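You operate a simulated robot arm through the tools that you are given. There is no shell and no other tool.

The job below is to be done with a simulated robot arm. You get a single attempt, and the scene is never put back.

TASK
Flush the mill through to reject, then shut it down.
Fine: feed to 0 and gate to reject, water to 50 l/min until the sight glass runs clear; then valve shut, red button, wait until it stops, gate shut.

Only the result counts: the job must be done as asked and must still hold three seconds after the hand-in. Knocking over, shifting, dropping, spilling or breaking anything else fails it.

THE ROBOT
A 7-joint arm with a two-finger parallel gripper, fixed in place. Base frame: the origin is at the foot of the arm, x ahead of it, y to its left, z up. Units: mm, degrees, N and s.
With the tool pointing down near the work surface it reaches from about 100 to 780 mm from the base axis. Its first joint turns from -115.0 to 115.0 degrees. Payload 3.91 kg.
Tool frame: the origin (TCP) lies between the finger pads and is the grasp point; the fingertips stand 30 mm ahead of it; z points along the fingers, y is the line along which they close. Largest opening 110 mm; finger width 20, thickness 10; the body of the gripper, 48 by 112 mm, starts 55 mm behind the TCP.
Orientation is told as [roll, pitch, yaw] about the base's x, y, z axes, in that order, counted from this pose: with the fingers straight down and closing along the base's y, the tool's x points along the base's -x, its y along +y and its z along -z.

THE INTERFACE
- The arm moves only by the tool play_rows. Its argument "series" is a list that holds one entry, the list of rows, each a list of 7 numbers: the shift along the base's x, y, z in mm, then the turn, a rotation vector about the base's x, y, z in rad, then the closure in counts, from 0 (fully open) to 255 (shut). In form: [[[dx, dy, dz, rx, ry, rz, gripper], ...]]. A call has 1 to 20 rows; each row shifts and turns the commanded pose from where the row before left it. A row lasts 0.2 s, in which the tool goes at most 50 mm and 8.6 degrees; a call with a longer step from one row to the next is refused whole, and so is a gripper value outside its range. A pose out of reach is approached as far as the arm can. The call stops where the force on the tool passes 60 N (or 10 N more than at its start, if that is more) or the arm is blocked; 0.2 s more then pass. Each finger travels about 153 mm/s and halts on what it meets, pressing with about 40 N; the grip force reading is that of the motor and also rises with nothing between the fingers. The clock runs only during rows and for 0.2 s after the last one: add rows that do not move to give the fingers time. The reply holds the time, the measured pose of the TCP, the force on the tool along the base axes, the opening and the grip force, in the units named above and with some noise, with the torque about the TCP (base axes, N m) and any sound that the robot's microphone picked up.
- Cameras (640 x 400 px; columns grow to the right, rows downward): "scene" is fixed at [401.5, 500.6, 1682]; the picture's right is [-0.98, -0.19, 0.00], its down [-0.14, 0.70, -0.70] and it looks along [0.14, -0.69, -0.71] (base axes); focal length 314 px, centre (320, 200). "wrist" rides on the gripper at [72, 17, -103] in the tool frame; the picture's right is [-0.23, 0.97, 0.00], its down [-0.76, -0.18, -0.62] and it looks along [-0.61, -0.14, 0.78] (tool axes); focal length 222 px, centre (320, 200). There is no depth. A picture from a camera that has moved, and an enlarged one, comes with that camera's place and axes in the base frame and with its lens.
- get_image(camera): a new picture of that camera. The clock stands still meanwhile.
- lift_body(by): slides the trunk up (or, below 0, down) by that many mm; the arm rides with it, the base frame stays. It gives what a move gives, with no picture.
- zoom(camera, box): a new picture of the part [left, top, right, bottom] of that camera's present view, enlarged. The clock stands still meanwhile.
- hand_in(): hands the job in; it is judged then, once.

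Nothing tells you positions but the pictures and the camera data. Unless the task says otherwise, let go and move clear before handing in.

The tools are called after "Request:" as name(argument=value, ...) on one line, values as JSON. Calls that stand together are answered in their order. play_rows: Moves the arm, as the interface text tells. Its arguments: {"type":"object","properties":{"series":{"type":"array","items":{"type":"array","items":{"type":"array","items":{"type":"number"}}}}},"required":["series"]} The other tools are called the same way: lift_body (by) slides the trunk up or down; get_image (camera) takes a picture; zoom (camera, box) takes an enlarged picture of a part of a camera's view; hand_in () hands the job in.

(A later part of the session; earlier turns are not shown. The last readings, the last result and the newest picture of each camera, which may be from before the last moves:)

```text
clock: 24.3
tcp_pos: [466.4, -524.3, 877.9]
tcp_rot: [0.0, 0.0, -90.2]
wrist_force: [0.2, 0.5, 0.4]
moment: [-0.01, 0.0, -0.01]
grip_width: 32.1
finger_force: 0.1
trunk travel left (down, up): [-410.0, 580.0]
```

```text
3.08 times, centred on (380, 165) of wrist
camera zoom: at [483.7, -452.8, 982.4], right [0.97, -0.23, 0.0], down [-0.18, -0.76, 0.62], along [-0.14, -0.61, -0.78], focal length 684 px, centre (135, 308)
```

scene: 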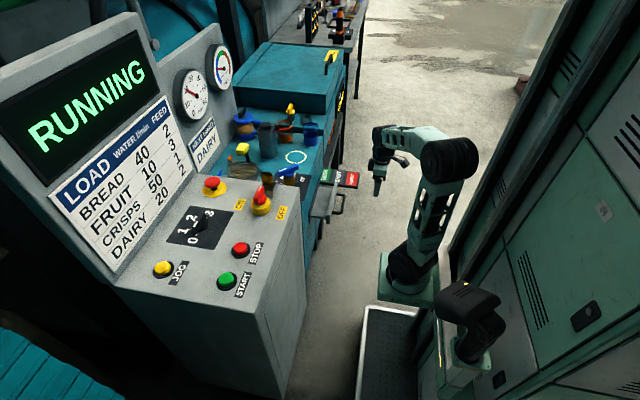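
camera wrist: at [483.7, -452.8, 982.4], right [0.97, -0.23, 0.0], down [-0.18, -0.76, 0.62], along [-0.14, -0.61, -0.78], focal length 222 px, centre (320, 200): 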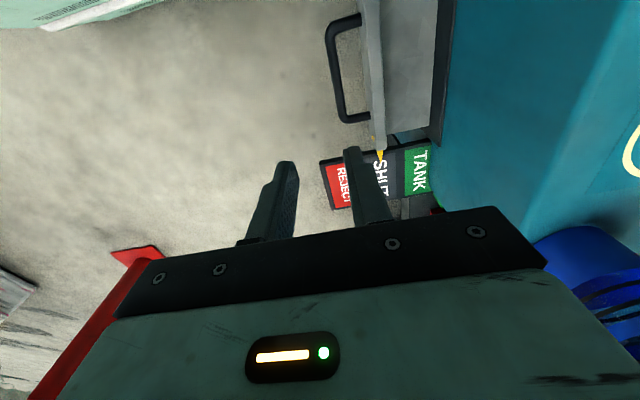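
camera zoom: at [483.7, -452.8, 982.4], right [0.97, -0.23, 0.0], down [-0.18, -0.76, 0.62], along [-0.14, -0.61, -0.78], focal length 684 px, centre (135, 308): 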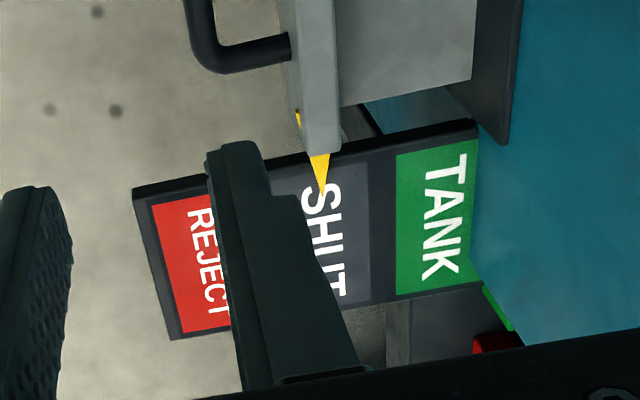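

The bar is at x≈493.5, y -475 to -565, z≈624, with the gate plate face at x≈533. I'll centre over it and lower via the trunk most of the way.

Request:
play_rows(series=[[[14, 2, 0, 0, 0, 0, 181], [13, 2, 0, 0, 0, 0.003, 181], [0, 0, 0, 0, 0, 0, 181]]])

Request:
lift_body(by=-185)

Request:
get_image(camera="wrist")

Request:
zoom(camera="scene", box=[270, 120, 430, 250])

```text
clock: 25.1
tcp_pos: [493.2, -518.5, 878.1]
tcp_rot: [0.0, 0.0, -89.9]
wrist_force: [0.1, 1.3, 0.4]
moment: [0.0, 0.02, 0.0]
grip_width: 31.9
finger_force: 0.1
trunk travel left (down, up): [-410.0, 580.0]
```

```text
clock: 27.1
tcp_pos: [493.0, -518.7, 693.4]
tcp_rot: [0.0, 0.0, -90.0]
wrist_force: [-0.3, -1.1, 0.5]
moment: [0.01, 0.01, -0.03]
grip_width: 31.8
finger_force: 0.1
trunk travel left (down, up): [-225.0, 765.0]
```

```text
taken
camera wrist: at [510.7, -447.9, 797.2], right [0.97, -0.23, 0.0], down [-0.18, -0.76, 0.62], along [-0.14, -0.61, -0.78], focal length 222 px, centre (320, 200)
```

wrist: 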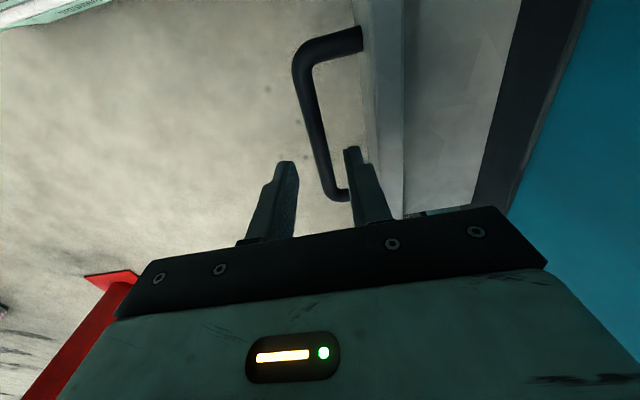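

```text
3.08 times, centred on (350, 185) of scene
camera zoom: at [401.5, 500.6, 1682.0], right [-0.98, -0.19, 0.0], down [-0.14, 0.7, -0.7], along [0.14, -0.69, -0.71], focal length 966 px, centre (228, 246)
```

zoom: 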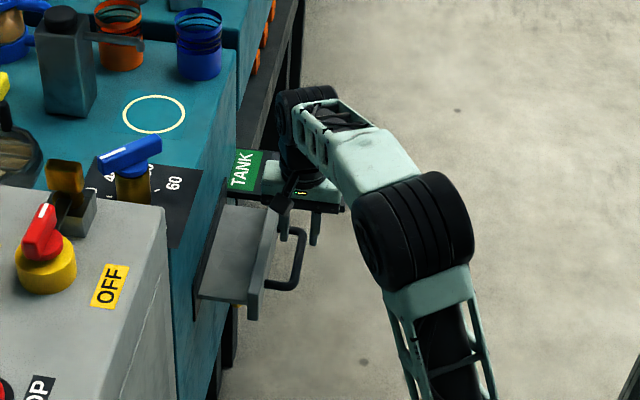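

The bar lies between the fingers. I'll go down the last 58 mm and close.

Request:
play_rows(series=[[[0, 0, -20, 0, 0, 0, 181], [0, 0, -20, 0, 0, 0, 181], [0, 0, -18, 0, 0, 0, 181], [0, 0, 0, 0, 0, 0, 181]]])

Request:
get_image(camera="wrist")

Request:
zoom(camera="scene", box=[300, 150, 390, 230])

```text
clock: 28.1
tcp_pos: [494.1, -518.3, 635.1]
tcp_rot: [-0.1, 0.0, -89.8]
wrist_force: [-0.3, -0.9, -0.4]
moment: [0.01, 0.0, 0.0]
grip_width: 31.9
finger_force: 0.1
trunk travel left (down, up): [-225.0, 765.0]
```

```text
taken
camera wrist: at [511.3, -446.8, 739.7], right [0.97, -0.23, 0.0], down [-0.18, -0.76, 0.62], along [-0.14, -0.61, -0.78], focal length 222 px, centre (320, 200)
```

wrist: 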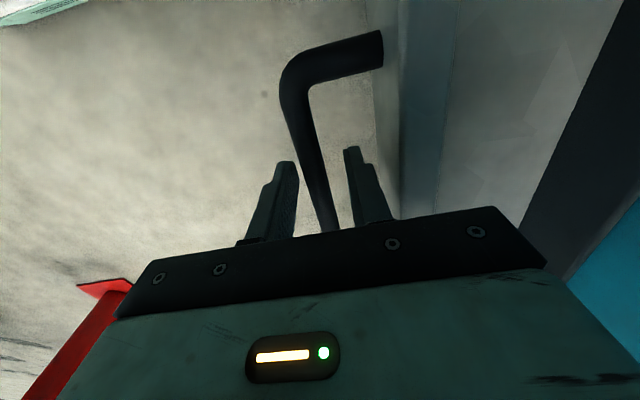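

```text
5.00 times, centred on (345, 190) of scene
camera zoom: at [401.5, 500.6, 1682.0], right [-0.98, -0.19, 0.0], down [-0.14, 0.7, -0.7], along [0.14, -0.69, -0.71], focal length 1570 px, centre (195, 250)
```

zoom: 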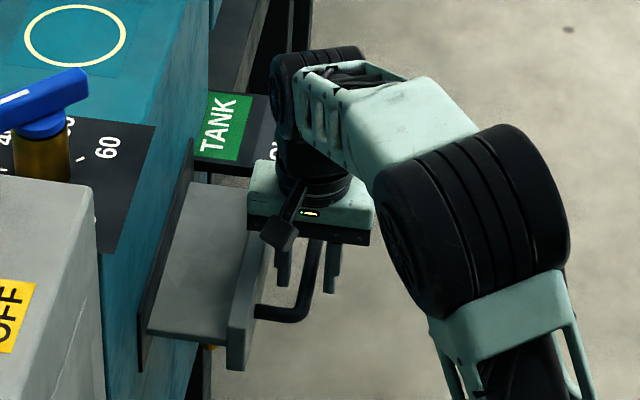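

Request:
play_rows(series=[[[0, 0, 0, 0, 0, 0, 255], [0, 0, 0, 0, 0, 0, 255], [0, 0, 0, 0, 0, 0, 255]]])

```text
clock: 28.9
tcp_pos: [492.7, -518.9, 635.2]
tcp_rot: [-0.1, 0.0, -89.9]
wrist_force: [-5.2, 1.4, -1.9]
moment: [-0.1, 0.02, -0.09]
grip_width: 13.5
finger_force: 45.5
trunk travel left (down, up): [-225.0, 765.0]
```

The bar is gripped at 13.5 mm. I'll pull the gate toward the robot about 60 mm.

Request:
play_rows(series=[[[-8, 0, 0, 0, 0, 0, 255], [-12, 0, 0, 0, 0, 0, 255], [-14, 0, 0, 0, 0, 0, 255], [-14, 0, 0, 0, 0, 0, 255], [-12, 0, 0, 0, 0, 0, 255], [0, 0, 0, 0, 0, 0, 255]]])

Request:
zoom(camera="scene", box=[290, 150, 380, 230])

Request:
get_image(camera="wrist")

```text
clock: 30.3
tcp_pos: [433.2, -518.2, 635.3]
tcp_rot: [0.0, 0.0, -89.9]
wrist_force: [-0.6, 5.4, -3.3]
moment: [-0.3, 0.04, -0.1]
grip_width: 13.5
finger_force: 45.1
trunk travel left (down, up): [-225.0, 765.0]
```

```text
5.00 times, centred on (335, 190) of scene
camera zoom: at [401.5, 500.6, 1682.0], right [-0.98, -0.19, 0.0], down [-0.14, 0.7, -0.7], along [0.14, -0.69, -0.71], focal length 1570 px, centre (245, 250)
```

zoom: 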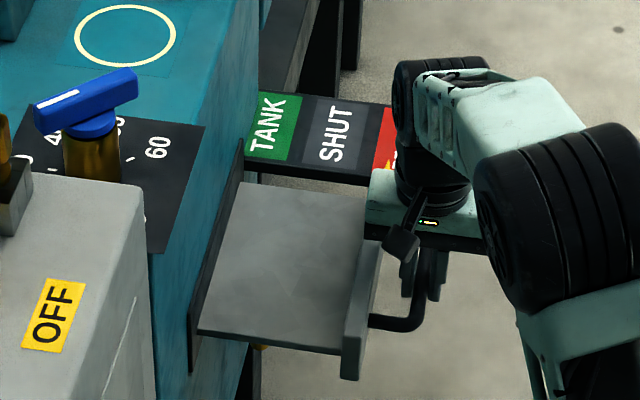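

```text
taken
camera wrist: at [450.7, -446.9, 739.8], right [0.97, -0.23, 0.0], down [-0.18, -0.76, 0.62], along [-0.14, -0.61, -0.78], focal length 222 px, centre (320, 200)
```

wrist: 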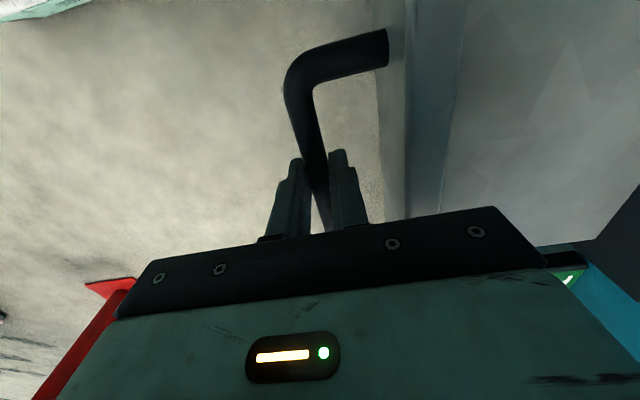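

Request:
zoom(camera="scene", box=[335, 165, 375, 190])

```text
16.00 times, centred on (355, 178) of scene
camera zoom: at [401.5, 500.6, 1682.0], right [-0.98, -0.19, 0.0], down [-0.14, 0.7, -0.7], along [0.14, -0.69, -0.71], focal length 5023 px, centre (-240, 560)
```

zoom: 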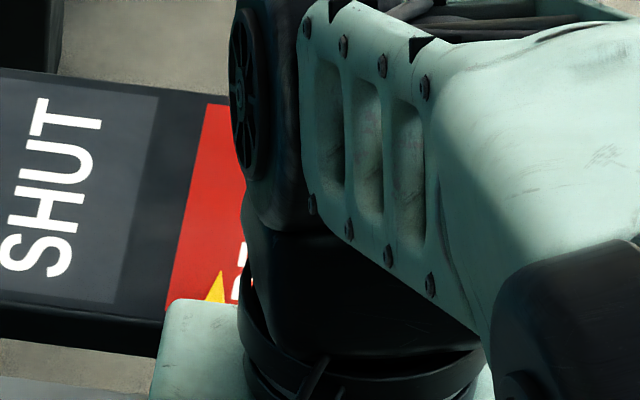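

The pointer is just inside the REJECT label; label spacing works out near 70 mm, so I'll pull another 11 mm to centre it and check.

Request:
play_rows(series=[[[-5, 0, 0, 0, 0, 0, 255], [-6, 0, 0, 0, 0, 0, 255], [0, 0, 0, 0, 0, 0, 255]]])

Request:
zoom(camera="scene", box=[335, 165, 375, 190])

```text
clock: 31.1
tcp_pos: [422.8, -518.5, 636.2]
tcp_rot: [0.0, 0.1, -89.8]
wrist_force: [0.0, 16.7, 3.6]
moment: [0.31, 0.01, -0.12]
grip_width: 13.7
finger_force: 45.1
trunk travel left (down, up): [-225.0, 765.0]
```

```text
16.00 times, centred on (355, 178) of scene
camera zoom: at [401.5, 500.6, 1682.0], right [-0.98, -0.19, 0.0], down [-0.14, 0.7, -0.7], along [0.14, -0.69, -0.71], focal length 5023 px, centre (-240, 560)
```

zoom: 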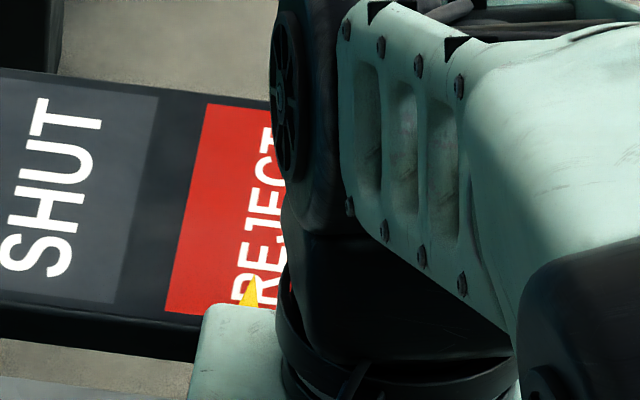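

The gate has moved 70 mm and the pointer sits on the R of REJECT. I'll release, lift straight up, and check the marker with a clear view.

Request:
play_rows(series=[[[0, 0, 0, 0, 0, 0, 181], [0, 0, 0, 0, 0, 0, 181], [0, 0, 20, 0, 0, 0, 181], [0, 0, 40, 0, 0, 0, 181], [0, 0, 45, 0, 0, 0, 181], [0, 0, 45, 0, 0, 0, 181], [0, 0, 45, 0, 0, 0, 181], [0, 0, 45, 0, 0, 0, 181], [0, 0, 0, 0, 0, 0, 181]]])

Request:
get_image(camera="wrist")

Request:
get_image(camera="scene")

```text
clock: 33.1
tcp_pos: [422.6, -518.3, 875.9]
tcp_rot: [0.0, 0.0, -89.8]
wrist_force: [0.5, 0.5, 0.0]
moment: [-0.01, 0.0, 0.01]
grip_width: 32.1
finger_force: 0.1
trunk travel left (down, up): [-225.0, 765.0]
```

```text
taken
camera wrist: at [440.4, -446.6, 979.0], right [0.97, -0.23, 0.0], down [-0.18, -0.76, 0.62], along [-0.14, -0.61, -0.78], focal length 222 px, centre (320, 200)
```

wrist: 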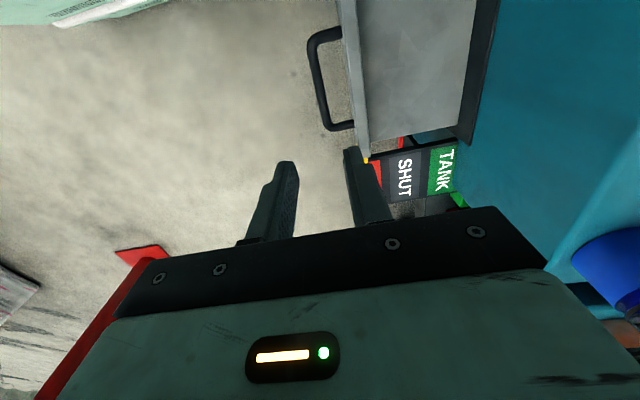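

```text
taken
```

scene: 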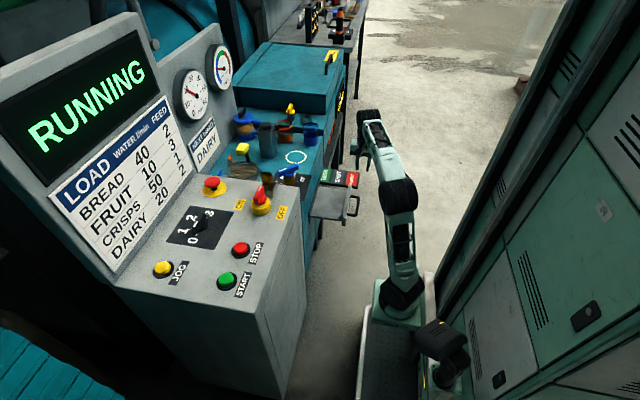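

Request:
zoom(camera="scene", box=[305, 160, 375, 225])

Request:
zoom(camera="scene", box=[170, 35, 290, 145])

Request:
zoom(camera="scene", box=[225, 100, 265, 150])

```text
6.15 times, centred on (340, 192) of scene
camera zoom: at [401.5, 500.6, 1682.0], right [-0.98, -0.19, 0.0], down [-0.14, 0.7, -0.7], along [0.14, -0.69, -0.71], focal length 1932 px, centre (197, 246)
```

zoom: 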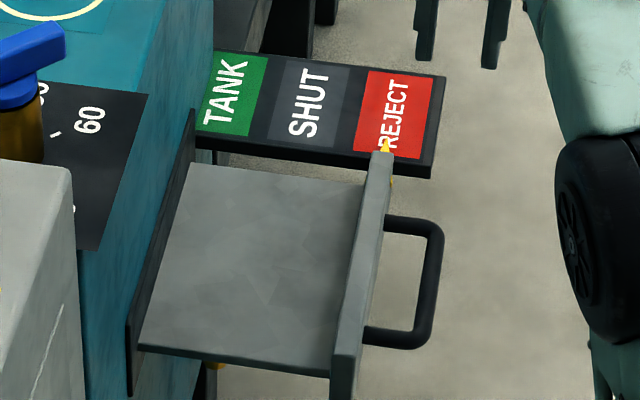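

```text
3.64 times, centred on (230, 90) of scene
camera zoom: at [401.5, 500.6, 1682.0], right [-0.98, -0.19, 0.0], down [-0.14, 0.7, -0.7], along [0.14, -0.69, -0.71], focal length 1142 px, centre (647, 600)
```

zoom: 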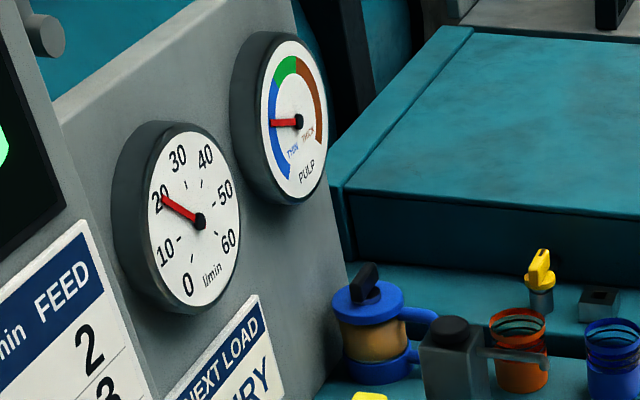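

```text
8.00 times, centred on (245, 125) of scene
camera zoom: at [401.5, 500.6, 1682.0], right [-0.98, -0.19, 0.0], down [-0.14, 0.7, -0.7], along [0.14, -0.69, -0.71], focal length 2512 px, centre (920, 800)
```

zoom: 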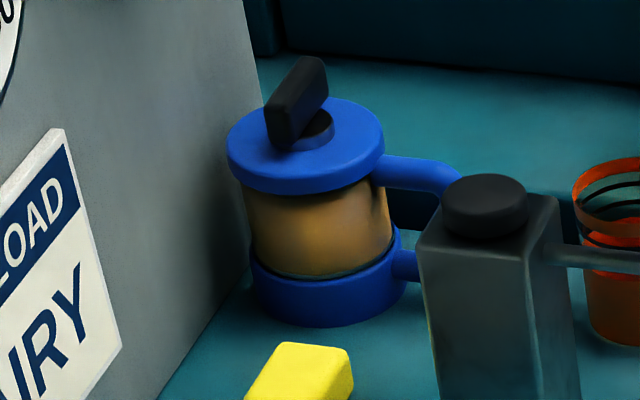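

The pointer is centred on REJECT and the pulp gauge now reads thin. Next is the water valve at about (693, -374): I'll raise the trunk, then swing over to it turning the tool to +45° across the handle.

Request:
lift_body(by=360)

Request:
play_rows(series=[[[17, 9, -10, 0, 0, 0.1, 100], [17, 9, -10, 0, 0, 0.147, 80], [17, 9, -10, 0, 0, 0.147, 60], [17, 9, -10, 0, 0, 0.147, 60], [17, 9, -10, 0, 0, 0.147, 60], [17, 9, -10, 0, 0, 0.147, 60], [17, 9, -10, 0, 0, 0.147, 60], [17, 9, -10, 0, 0, 0.147, 60], [17, 9, -10, 0, 0, 0.147, 60], [17, 9, -10, 0, 0, 0.147, 60], [17, 9, -10, 0, 0, 0.147, 60], [17, 9, -10, 0, 0, 0.147, 60], [17, 9, -10, 0, 0, 0.147, 60], [17, 9, -10, 0, 0, 0.147, 60], [17, 9, -10, 0, 0, 0.147, 60], [15, 9, -10, 0, 0, 0.147, 60], [0, 0, 0, 0, 0, 0.04, 60]]])

Request:
get_image(camera="wrist")

Request:
get_image(camera="scene")

```text
clock: 36.6
tcp_pos: [423.1, -518.5, 1234.5]
tcp_rot: [-0.1, 0.0, -89.9]
wrist_force: [0.5, 0.2, 0.9]
moment: [0.0, 0.01, -0.01]
grip_width: 31.7
finger_force: 0.0
trunk travel left (down, up): [-585.0, 405.0]
```

```text
clock: 40.2
tcp_pos: [695.3, -374.8, 1072.8]
tcp_rot: [0.0, 0.0, 44.6]
wrist_force: [-0.2, -1.2, -0.1]
moment: [-0.02, -0.02, -0.02]
grip_width: 84.5
finger_force: 0.0
trunk travel left (down, up): [-585.0, 405.0]
```

```text
taken
camera wrist: at [631.5, -414.7, 1177.5], right [-0.52, 0.85, 0.0], down [0.67, 0.41, 0.62], along [0.53, 0.33, -0.78], focal length 222 px, centre (320, 200)
```

wrist: 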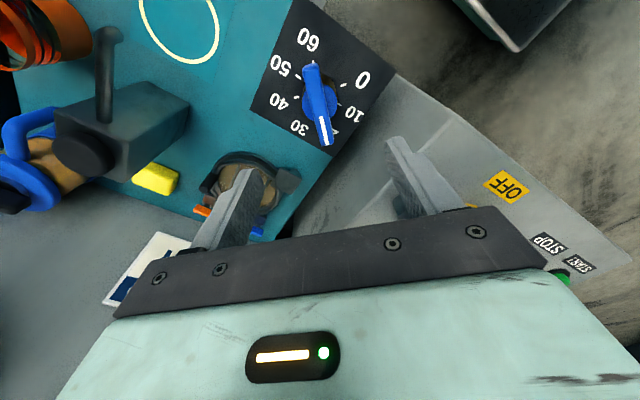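

```text
taken
```

scene: 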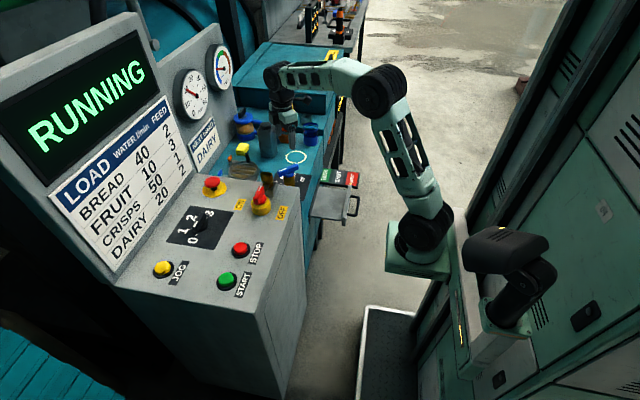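

Request:
zoom(camera="wrist", box=[230, 0, 410, 160])

```text
2.50 times, centred on (320, 80) of wrist
camera zoom: at [631.5, -414.7, 1177.5], right [-0.52, 0.85, 0.0], down [0.67, 0.41, 0.62], along [0.53, 0.33, -0.78], focal length 555 px, centre (320, 500)
```

zoom: 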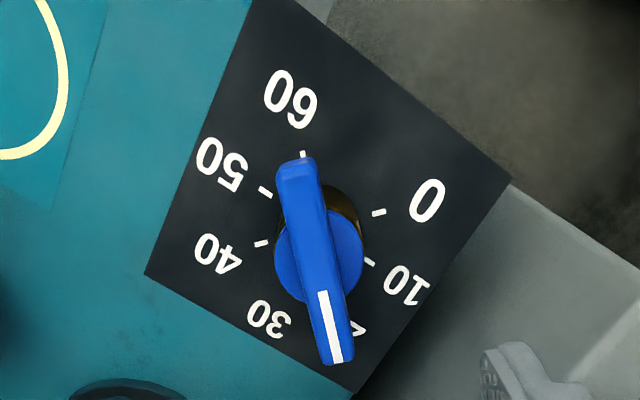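

The handle is centred at about (694, -377), pointing about 44° with top near z=927, hub just below. I'll descend so the fingertips straddle only the handle bar.

Request:
play_rows(series=[[[-1, -2, -45, 0, 0, 0, 60], [0, 0, -45, 0, 0, -0.01, 60], [0, 0, -30, 0, 0, 0, 60], [0, 0, -11, 0, 0, 0, 60], [0, 0, 0, 0, 0, 0, 60]]])

Request:
zoom(camera="scene", box=[255, 130, 335, 200])

Request:
get_image(camera="wrist")

```text
clock: 41.4
tcp_pos: [693.8, -374.9, 944.4]
tcp_rot: [0.0, 0.1, 43.8]
wrist_force: [0.1, 0.6, -0.8]
moment: [-0.01, 0.03, 0.0]
grip_width: 84.2
finger_force: 0.1
trunk travel left (down, up): [-585.0, 405.0]
```

```text
5.71 times, centred on (295, 165) of scene
camera zoom: at [401.5, 500.6, 1682.0], right [-0.98, -0.19, 0.0], down [-0.14, 0.7, -0.7], along [0.14, -0.69, -0.71], focal length 1794 px, centre (463, 400)
```

zoom: 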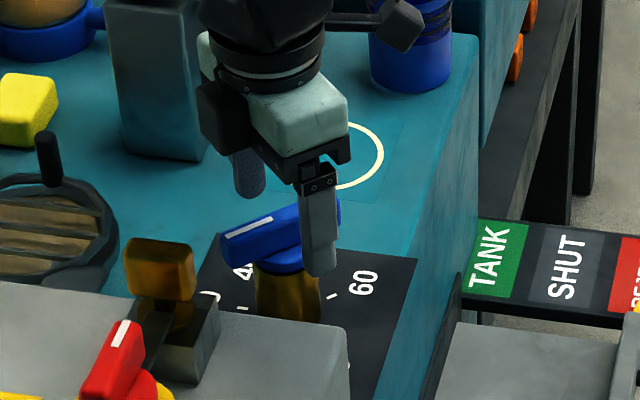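

```text
taken
camera wrist: at [629.5, -415.0, 1047.8], right [-0.51, 0.86, 0.0], down [0.67, 0.4, 0.62], along [0.54, 0.32, -0.78], focal length 222 px, centre (320, 200)
```

wrist: 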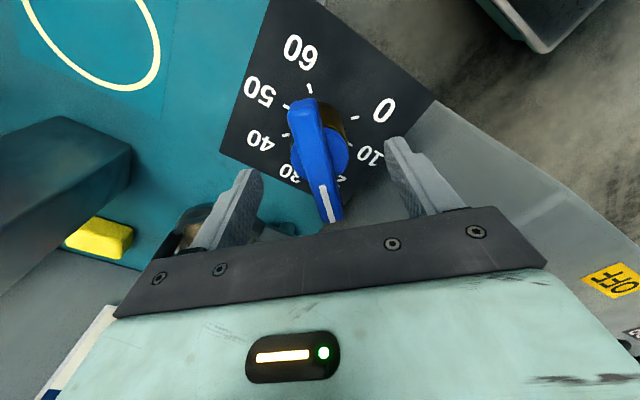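

Request:
play_rows(series=[[[0, -1, -4, 0, 0, 0, 150], [0, 0, 0, 0, 0, 0, 255], [0, 0, 0, 0, 0, 0, 255], [0, 0, 0, 0, 0, 0, 255]]])

Request:
zoom(camera="scene", box=[255, 130, 335, 200])

```text
clock: 42.4
tcp_pos: [692.1, -377.6, 941.0]
tcp_rot: [0.0, 0.0, 43.9]
wrist_force: [0.6, -1.3, 1.3]
moment: [-0.25, 0.22, 0.03]
grip_width: 17.1
finger_force: 45.3
trunk travel left (down, up): [-585.0, 405.0]
```

```text
5.71 times, centred on (295, 165) of scene
camera zoom: at [401.5, 500.6, 1682.0], right [-0.98, -0.19, 0.0], down [-0.14, 0.7, -0.7], along [0.14, -0.69, -0.71], focal length 1794 px, centre (463, 400)
```

zoom: 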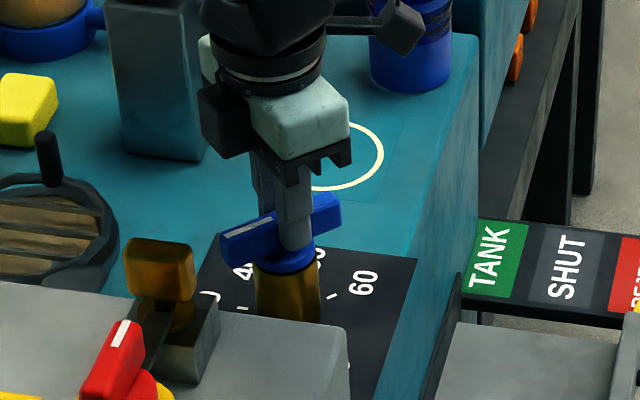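

The handle is gripped at 17 mm. I'll turn it clockwise half way and read the flow gauge.

Request:
play_rows(series=[[[0, 0, 0, 0, 0, -0.1, 255], [0, 0, 0, 0, 0, -0.147, 255], [0, 0, 0, 0, 0, -0.147, 255], [0, 0, 0, 0, 0, -0.147, 255], [0, 0, 0, 0, 0, -0.147, 255], [0, 0, 0, 0, 0, -0.147, 255], [0, 0, 0, 0, 0, -0.147, 255], [0, 0, 0, 0, 0, -0.147, 255], [0, 0, 0, 0, 0, 0, 255]]])

Request:
zoom(camera="scene", box=[170, 35, 250, 115])

Request:
zoom(camera="scene", box=[255, 130, 335, 200])

```text
clock: 44.4
tcp_pos: [691.9, -374.1, 941.3]
tcp_rot: [0.2, 0.0, -20.8]
wrist_force: [-8.3, 28.8, 22.2]
moment: [0.75, 0.77, 0.02]
grip_width: 17.0
finger_force: 44.6
trunk travel left (down, up): [-585.0, 405.0]
```

```text
5.00 times, centred on (210, 75) of scene
camera zoom: at [401.5, 500.6, 1682.0], right [-0.98, -0.19, 0.0], down [-0.14, 0.7, -0.7], along [0.14, -0.69, -0.71], focal length 1570 px, centre (870, 825)
```

zoom: 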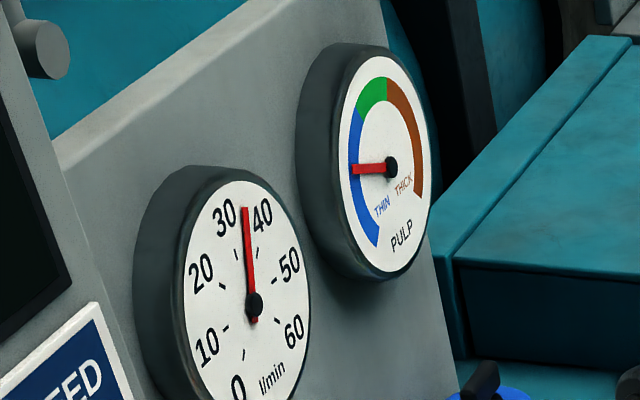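

```text
5.71 times, centred on (295, 165) of scene
camera zoom: at [401.5, 500.6, 1682.0], right [-0.98, -0.19, 0.0], down [-0.14, 0.7, -0.7], along [0.14, -0.69, -0.71], focal length 1794 px, centre (463, 400)
```

zoom: 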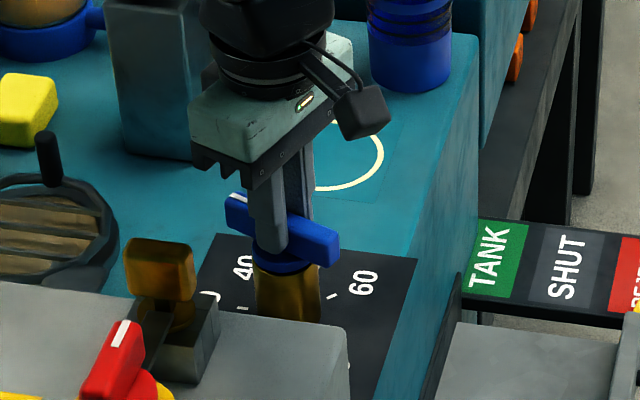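

Flow is about 35 l/min. I'll turn the remaining ~67° to 50, easing the small side load.

Request:
play_rows(series=[[[0, 0.8, 0, 0, 0, -0.147, 255], [0, 0.8, 0, 0, 0, -0.147, 255], [0, 0.8, 0, 0, 0, -0.147, 255], [0, 0, 0, 0, 0, -0.147, 255], [0, 0, 0, 0, 0, -0.147, 255], [0, 0, 0, 0, 0, -0.147, 255], [0, 0, 0, 0, 0, -0.147, 255], [0, 0, 0, 0, 0, -0.147, 255], [0, 0, 0, 0, 0, 0, 255], [0, 0, 0, 0, 0, 0, 255]]])

Request:
zoom(camera="scene", box=[170, 35, 250, 115])

Request:
zoom(camera="scene", box=[255, 130, 335, 200])

Request:
zoom(camera="scene", box=[225, 100, 265, 150])

```text
clock: 46.6
tcp_pos: [694.9, -372.0, 942.5]
tcp_rot: [0.4, -0.2, -88.1]
wrist_force: [22.4, 22.9, 20.8]
moment: [-0.07, -0.14, 0.08]
grip_width: 16.9
finger_force: 45.2
trunk travel left (down, up): [-585.0, 405.0]
```

```text
5.00 times, centred on (210, 75) of scene
camera zoom: at [401.5, 500.6, 1682.0], right [-0.98, -0.19, 0.0], down [-0.14, 0.7, -0.7], along [0.14, -0.69, -0.71], focal length 1570 px, centre (870, 825)
```

zoom: 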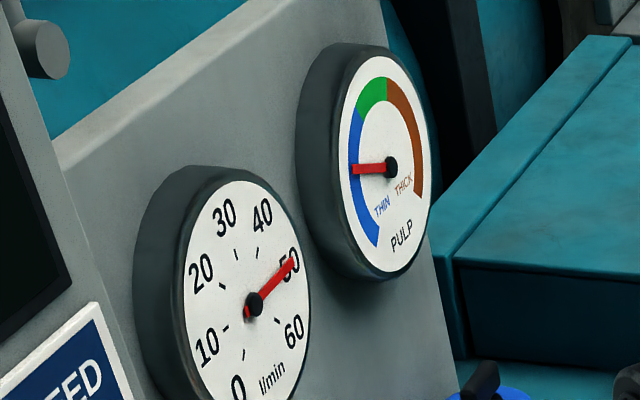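

```text
5.71 times, centred on (295, 165) of scene
camera zoom: at [401.5, 500.6, 1682.0], right [-0.98, -0.19, 0.0], down [-0.14, 0.7, -0.7], along [0.14, -0.69, -0.71], focal length 1794 px, centre (463, 400)
```

zoom: 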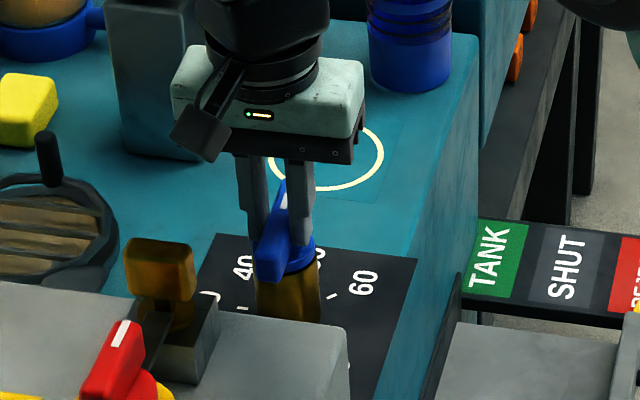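

```text
8.00 times, centred on (245, 125) of scene
camera zoom: at [401.5, 500.6, 1682.0], right [-0.98, -0.19, 0.0], down [-0.14, 0.7, -0.7], along [0.14, -0.69, -0.71], focal length 2512 px, centre (920, 800)
```

zoom: 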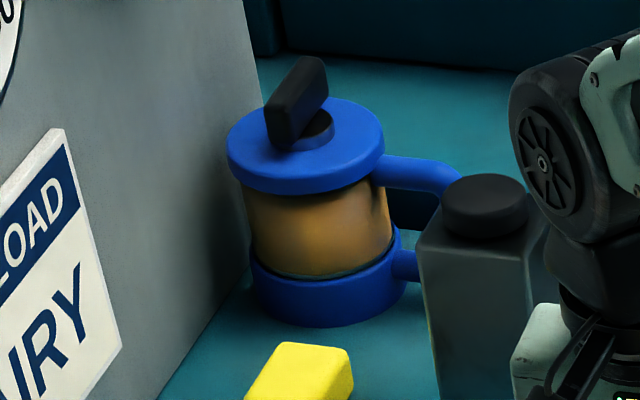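

The gauge needle is on 50 l/min and the display still runs. Now I'll wait and watch the sight glass.

Request:
play_rows(series=[[[0, 0, 0, 0, 0, 0, 255], [0, 0, 0, 0, 0, 0, 255], [0, 0, 0, 0, 0, 0, 255], [0, 0, 0, 0, 0, 0, 255], [0, 0, 0, 0, 0, 0, 255], [0, 0, 0, 0, 0, 0, 255], [0, 0, 0, 0, 0, 0, 255], [0, 0, 0, 0, 0, 0, 255], [0, 0, 0, 0, 0, 0, 255], [0, 0, 0, 0, 0, 0, 255], [0, 0, 0, 0, 0, 0, 255], [0, 0, 0, 0, 0, 0, 255], [0, 0, 0, 0, 0, 0, 255], [0, 0, 0, 0, 0, 0, 255], [0, 0, 0, 0, 0, 0, 255], [0, 0, 0, 0, 0, 0, 255], [0, 0, 0, 0, 0, 0, 255], [0, 0, 0, 0, 0, 0, 255], [0, 0, 0, 0, 0, 0, 255], [0, 0, 0, 0, 0, 0, 255]]])

Request:
zoom(camera="scene", box=[225, 100, 265, 150])

Request:
get_image(camera="scene")

```text
clock: 50.8
tcp_pos: [695.6, -372.5, 940.4]
tcp_rot: [0.2, 0.0, -88.0]
wrist_force: [27.4, 19.8, 23.2]
moment: [0.42, -0.22, 0.07]
grip_width: 16.7
finger_force: 45.0
trunk travel left (down, up): [-585.0, 405.0]
```

```text
8.00 times, centred on (245, 125) of scene
camera zoom: at [401.5, 500.6, 1682.0], right [-0.98, -0.19, 0.0], down [-0.14, 0.7, -0.7], along [0.14, -0.69, -0.71], focal length 2512 px, centre (920, 800)
```

zoom: 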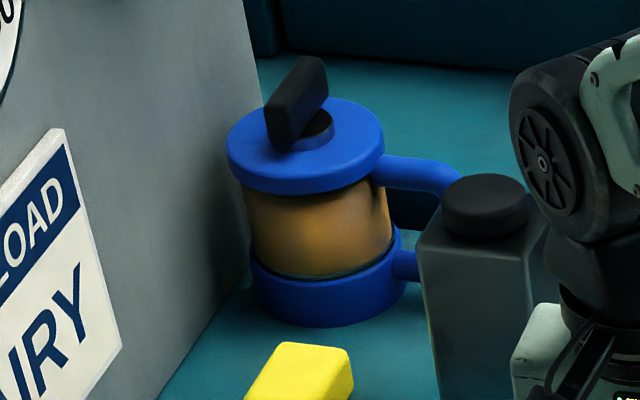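

```text
taken
```

scene: 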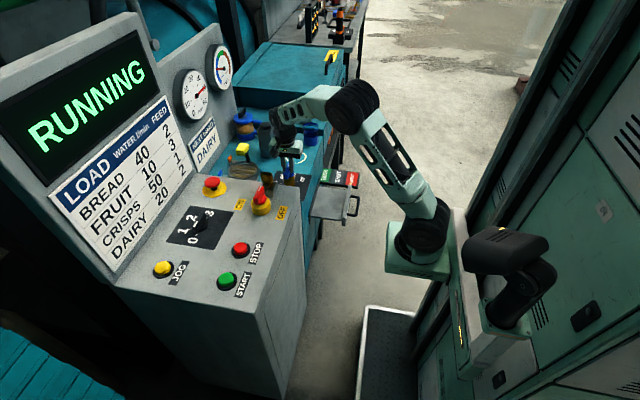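

Request:
zoom(camera="scene", box=[225, 140, 275, 185])

Request:
get_image(camera="wrist")

Request:
zoom(camera="scene", box=[290, 160, 370, 250])

```text
8.89 times, centred on (250, 162) of scene
camera zoom: at [401.5, 500.6, 1682.0], right [-0.98, -0.19, 0.0], down [-0.14, 0.7, -0.7], along [0.14, -0.69, -0.71], focal length 2791 px, centre (942, 533)
```

zoom: 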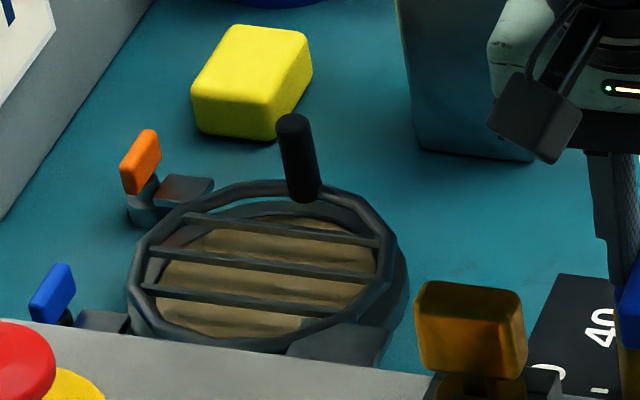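

```text
taken
camera wrist: at [709.1, -300.6, 1044.7], right [0.98, -0.19, 0.0], down [-0.15, -0.77, 0.62], along [-0.12, -0.61, -0.78], focal length 222 px, centre (320, 200)
```

wrist: 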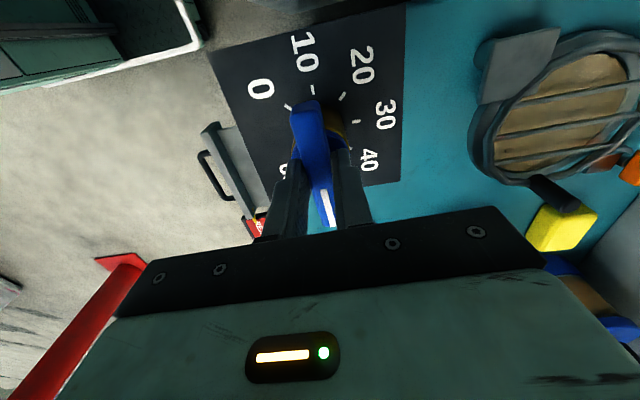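

```text
4.44 times, centred on (330, 205) of scene
camera zoom: at [401.5, 500.6, 1682.0], right [-0.98, -0.19, 0.0], down [-0.14, 0.7, -0.7], along [0.14, -0.69, -0.71], focal length 1395 px, centre (276, 178)
```

zoom: 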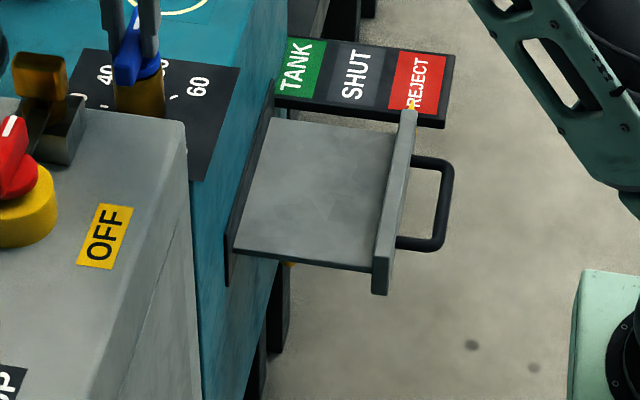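

Request:
play_rows(series=[[[0, 0, 0, 0, 0, 0, 255], [0, 0, 0, 0, 0, 0, 255], [0, 0, 0, 0, 0, 0, 255], [0, 0, 0, 0, 0, 0, 255], [0, 0, 0, 0, 0, 0, 255], [0, 0, 0, 0, 0, 0, 255], [0, 0, 0, 0, 0, 0, 255], [0, 0, 0, 0, 0, 0, 255], [0, 0, 0, 0, 0, 0, 255], [0, 0, 0, 0, 0, 0, 255], [0, 0, 0, 0, 0, 0, 255], [0, 0, 0, 0, 0, 0, 255], [0, 0, 0, 0, 0, 0, 255], [0, 0, 0, 0, 0, 0, 255], [0, 0, 0, 0, 0, 0, 255], [0, 0, 0, 0, 0, 0, 255], [0, 0, 0, 0, 0, 0, 255], [0, 0, 0, 0, 0, 0, 255], [0, 0, 0, 0, 0, 0, 255], [0, 0, 0, 0, 0, 0, 255]]])

Request:
zoom(camera="scene", box=[225, 100, 265, 150])

Request:
zoom(camera="scene", box=[225, 140, 275, 185])

Request:
zoom(camera="wrist", box=[440, 0, 640, 200])

```text
clock: 55.0
tcp_pos: [693.8, -373.0, 941.0]
tcp_rot: [0.2, 0.0, -88.1]
wrist_force: [30.0, 19.3, 21.3]
moment: [0.42, -0.2, 0.1]
grip_width: 16.7
finger_force: 45.0
trunk travel left (down, up): [-585.0, 405.0]
```

```text
8.00 times, centred on (245, 125) of scene
camera zoom: at [401.5, 500.6, 1682.0], right [-0.98, -0.19, 0.0], down [-0.14, 0.7, -0.7], along [0.14, -0.69, -0.71], focal length 2512 px, centre (920, 800)
```

zoom: 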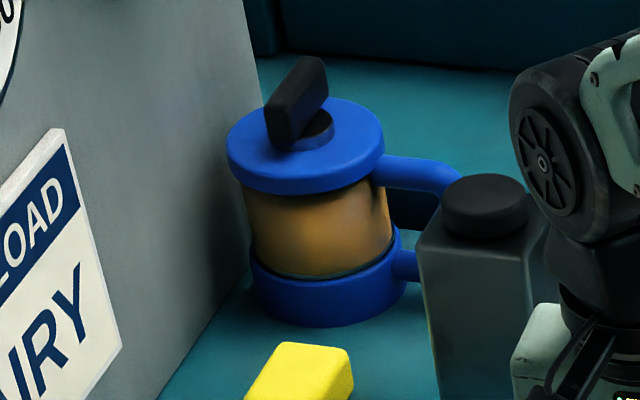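

```text
8.89 times, centred on (250, 162) of scene
camera zoom: at [401.5, 500.6, 1682.0], right [-0.98, -0.19, 0.0], down [-0.14, 0.7, -0.7], along [0.14, -0.69, -0.71], focal length 2791 px, centre (942, 533)
```

zoom: 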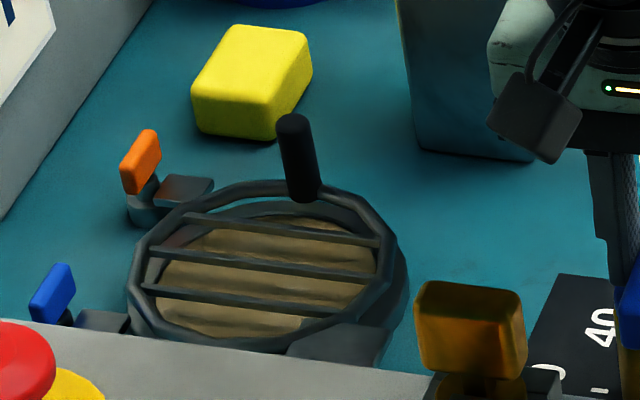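

```text
2.00 times, centred on (540, 100) of wrist
camera zoom: at [709.1, -300.7, 1044.6], right [0.98, -0.19, 0.0], down [-0.15, -0.77, 0.62], along [-0.12, -0.61, -0.78], focal length 444 px, centre (-120, 400)
```

zoom: 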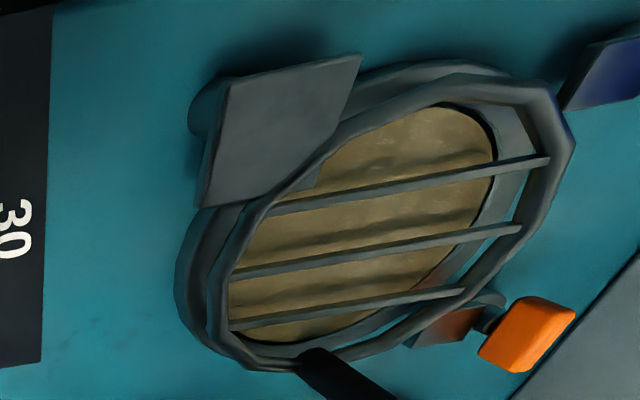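

The barred round window on the bench has become slightly paler and greyer than at the start, so that is likely the sight glass being flushed. I'll keep waiting.

Request:
play_rows(series=[[[0, 0, 0, 0, 0, 0, 255], [0, 0, 0, 0, 0, 0, 255], [0, 0, 0, 0, 0, 0, 255], [0, 0, 0, 0, 0, 0, 255], [0, 0, 0, 0, 0, 0, 255], [0, 0, 0, 0, 0, 0, 255], [0, 0, 0, 0, 0, 0, 255], [0, 0, 0, 0, 0, 0, 255], [0, 0, 0, 0, 0, 0, 255], [0, 0, 0, 0, 0, 0, 255], [0, 0, 0, 0, 0, 0, 255], [0, 0, 0, 0, 0, 0, 255], [0, 0, 0, 0, 0, 0, 255], [0, 0, 0, 0, 0, 0, 255], [0, 0, 0, 0, 0, 0, 255], [0, 0, 0, 0, 0, 0, 255], [0, 0, 0, 0, 0, 0, 255], [0, 0, 0, 0, 0, 0, 255], [0, 0, 0, 0, 0, 0, 255], [0, 0, 0, 0, 0, 0, 255]]])

Request:
play_rows(series=[[[0, 0, 0, 0, 0, 0, 255], [0, 0, 0, 0, 0, 0, 255], [0, 0, 0, 0, 0, 0, 255], [0, 0, 0, 0, 0, 0, 255], [0, 0, 0, 0, 0, 0, 255], [0, 0, 0, 0, 0, 0, 255], [0, 0, 0, 0, 0, 0, 255], [0, 0, 0, 0, 0, 0, 255], [0, 0, 0, 0, 0, 0, 255], [0, 0, 0, 0, 0, 0, 255], [0, 0, 0, 0, 0, 0, 255], [0, 0, 0, 0, 0, 0, 255], [0, 0, 0, 0, 0, 0, 255], [0, 0, 0, 0, 0, 0, 255], [0, 0, 0, 0, 0, 0, 255], [0, 0, 0, 0, 0, 0, 255], [0, 0, 0, 0, 0, 0, 255], [0, 0, 0, 0, 0, 0, 255], [0, 0, 0, 0, 0, 0, 255], [0, 0, 0, 0, 0, 0, 255]]])

Request:
zoom(camera="scene", box=[225, 100, 285, 190])

Request:
zoom(camera="wrist", box=[440, 0, 640, 200])

Request:
zoom(camera="scene", box=[170, 35, 250, 115])

```text
clock: 59.2
tcp_pos: [694.4, -372.0, 941.0]
tcp_rot: [0.2, 0.0, -88.1]
wrist_force: [29.8, 18.4, 20.1]
moment: [0.35, -0.26, 0.07]
grip_width: 16.7
finger_force: 44.9
trunk travel left (down, up): [-585.0, 405.0]
```

```text
clock: 63.4
tcp_pos: [694.5, -372.5, 940.4]
tcp_rot: [0.1, 0.1, -88.2]
wrist_force: [31.5, 17.1, 18.3]
moment: [0.37, -0.24, 0.06]
grip_width: 16.8
finger_force: 45.2
trunk travel left (down, up): [-585.0, 405.0]
```

```text
4.44 times, centred on (255, 145) of scene
camera zoom: at [401.5, 500.6, 1682.0], right [-0.98, -0.19, 0.0], down [-0.14, 0.7, -0.7], along [0.14, -0.69, -0.71], focal length 1395 px, centre (609, 444)
```

zoom: 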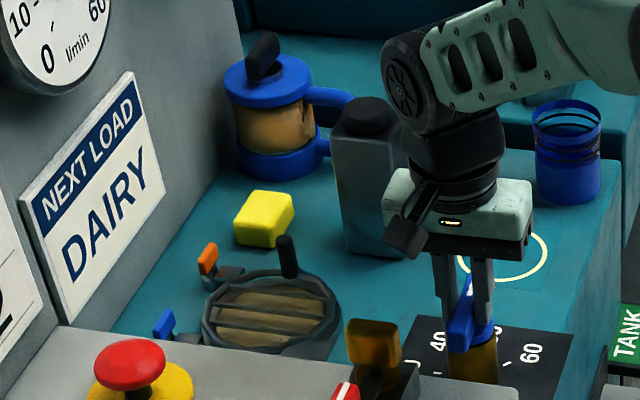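

```text
2.00 times, centred on (540, 100) of wrist
camera zoom: at [709.2, -301.0, 1044.4], right [0.98, -0.19, 0.0], down [-0.15, -0.77, 0.62], along [-0.12, -0.61, -0.78], focal length 444 px, centre (-120, 400)
```

zoom: 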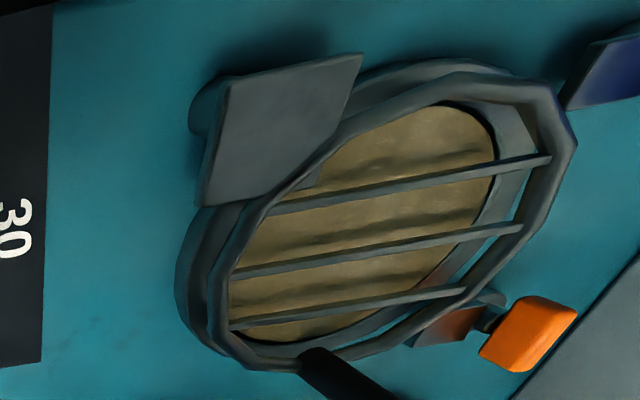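

```text
5.00 times, centred on (210, 75) of scene
camera zoom: at [401.5, 500.6, 1682.0], right [-0.98, -0.19, 0.0], down [-0.14, 0.7, -0.7], along [0.14, -0.69, -0.71], focal length 1570 px, centre (870, 825)
```

zoom: 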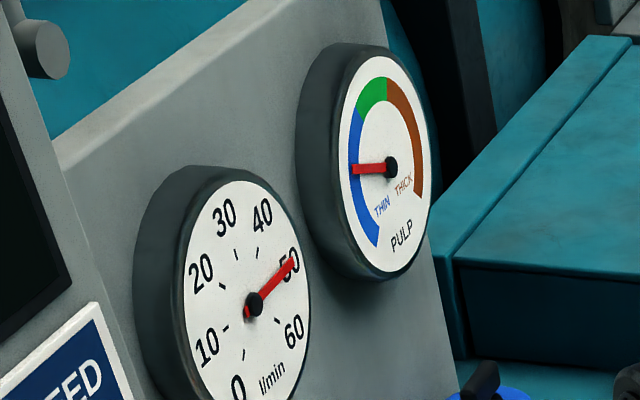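

Request:
zoom(camera="scene", box=[240, 160, 265, 178])

Request:
zoom(camera="scene", box=[230, 115, 260, 140])

Request:
zoom(camera="scene", box=[300, 0, 420, 110])

Request:
zoom(camera="scene", box=[290, 190, 370, 260])

```text
16.00 times, centred on (252, 169) of scene
camera zoom: at [401.5, 500.6, 1682.0], right [-0.98, -0.19, 0.0], down [-0.14, 0.7, -0.7], along [0.14, -0.69, -0.71], focal length 5023 px, centre (1400, 696)
```

zoom: 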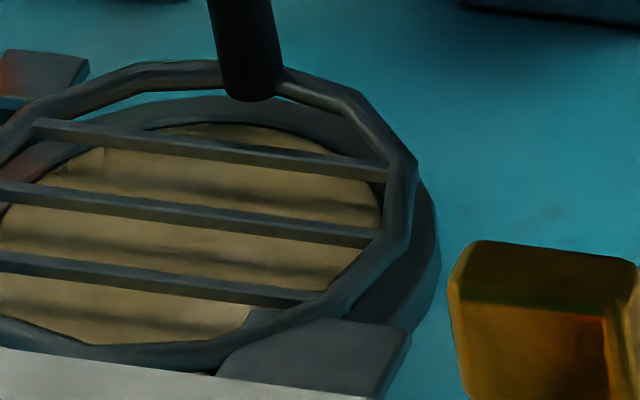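

```text
16.00 times, centred on (245, 128) of scene
camera zoom: at [401.5, 500.6, 1682.0], right [-0.98, -0.19, 0.0], down [-0.14, 0.7, -0.7], along [0.14, -0.69, -0.71], focal length 5023 px, centre (1520, 1360)
```

zoom: 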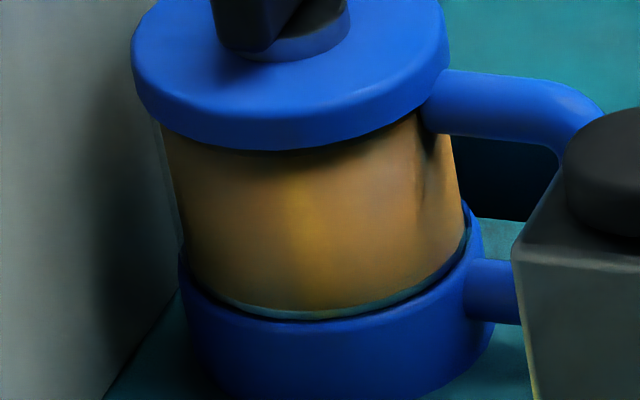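

```text
3.64 times, centred on (360, 55) of scene
camera zoom: at [401.5, 500.6, 1682.0], right [-0.98, -0.19, 0.0], down [-0.14, 0.7, -0.7], along [0.14, -0.69, -0.71], focal length 1142 px, centre (174, 727)
```

zoom: 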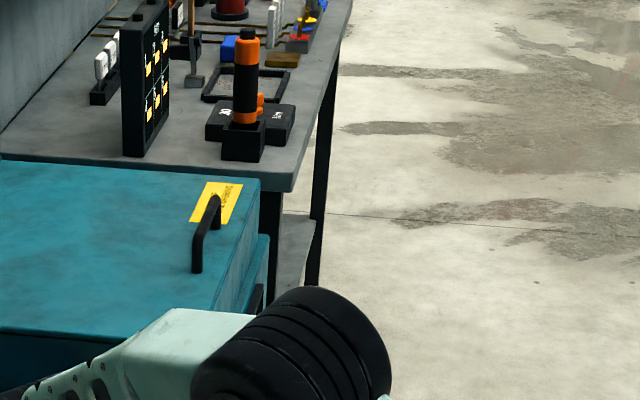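

```text
5.71 times, centred on (330, 225) of scene
camera zoom: at [401.5, 500.6, 1682.0], right [-0.98, -0.19, 0.0], down [-0.14, 0.7, -0.7], along [0.14, -0.69, -0.71], focal length 1794 px, centre (263, 57)
```

zoom: 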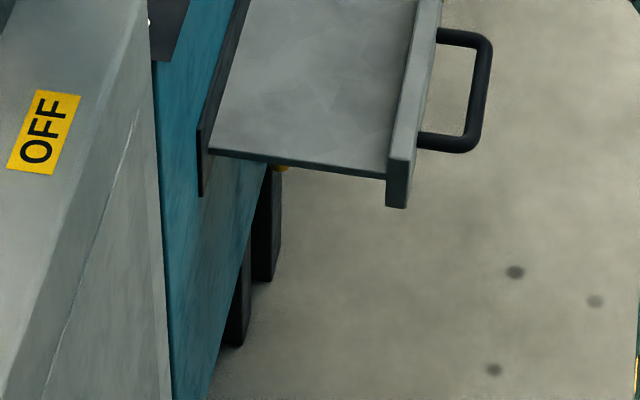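

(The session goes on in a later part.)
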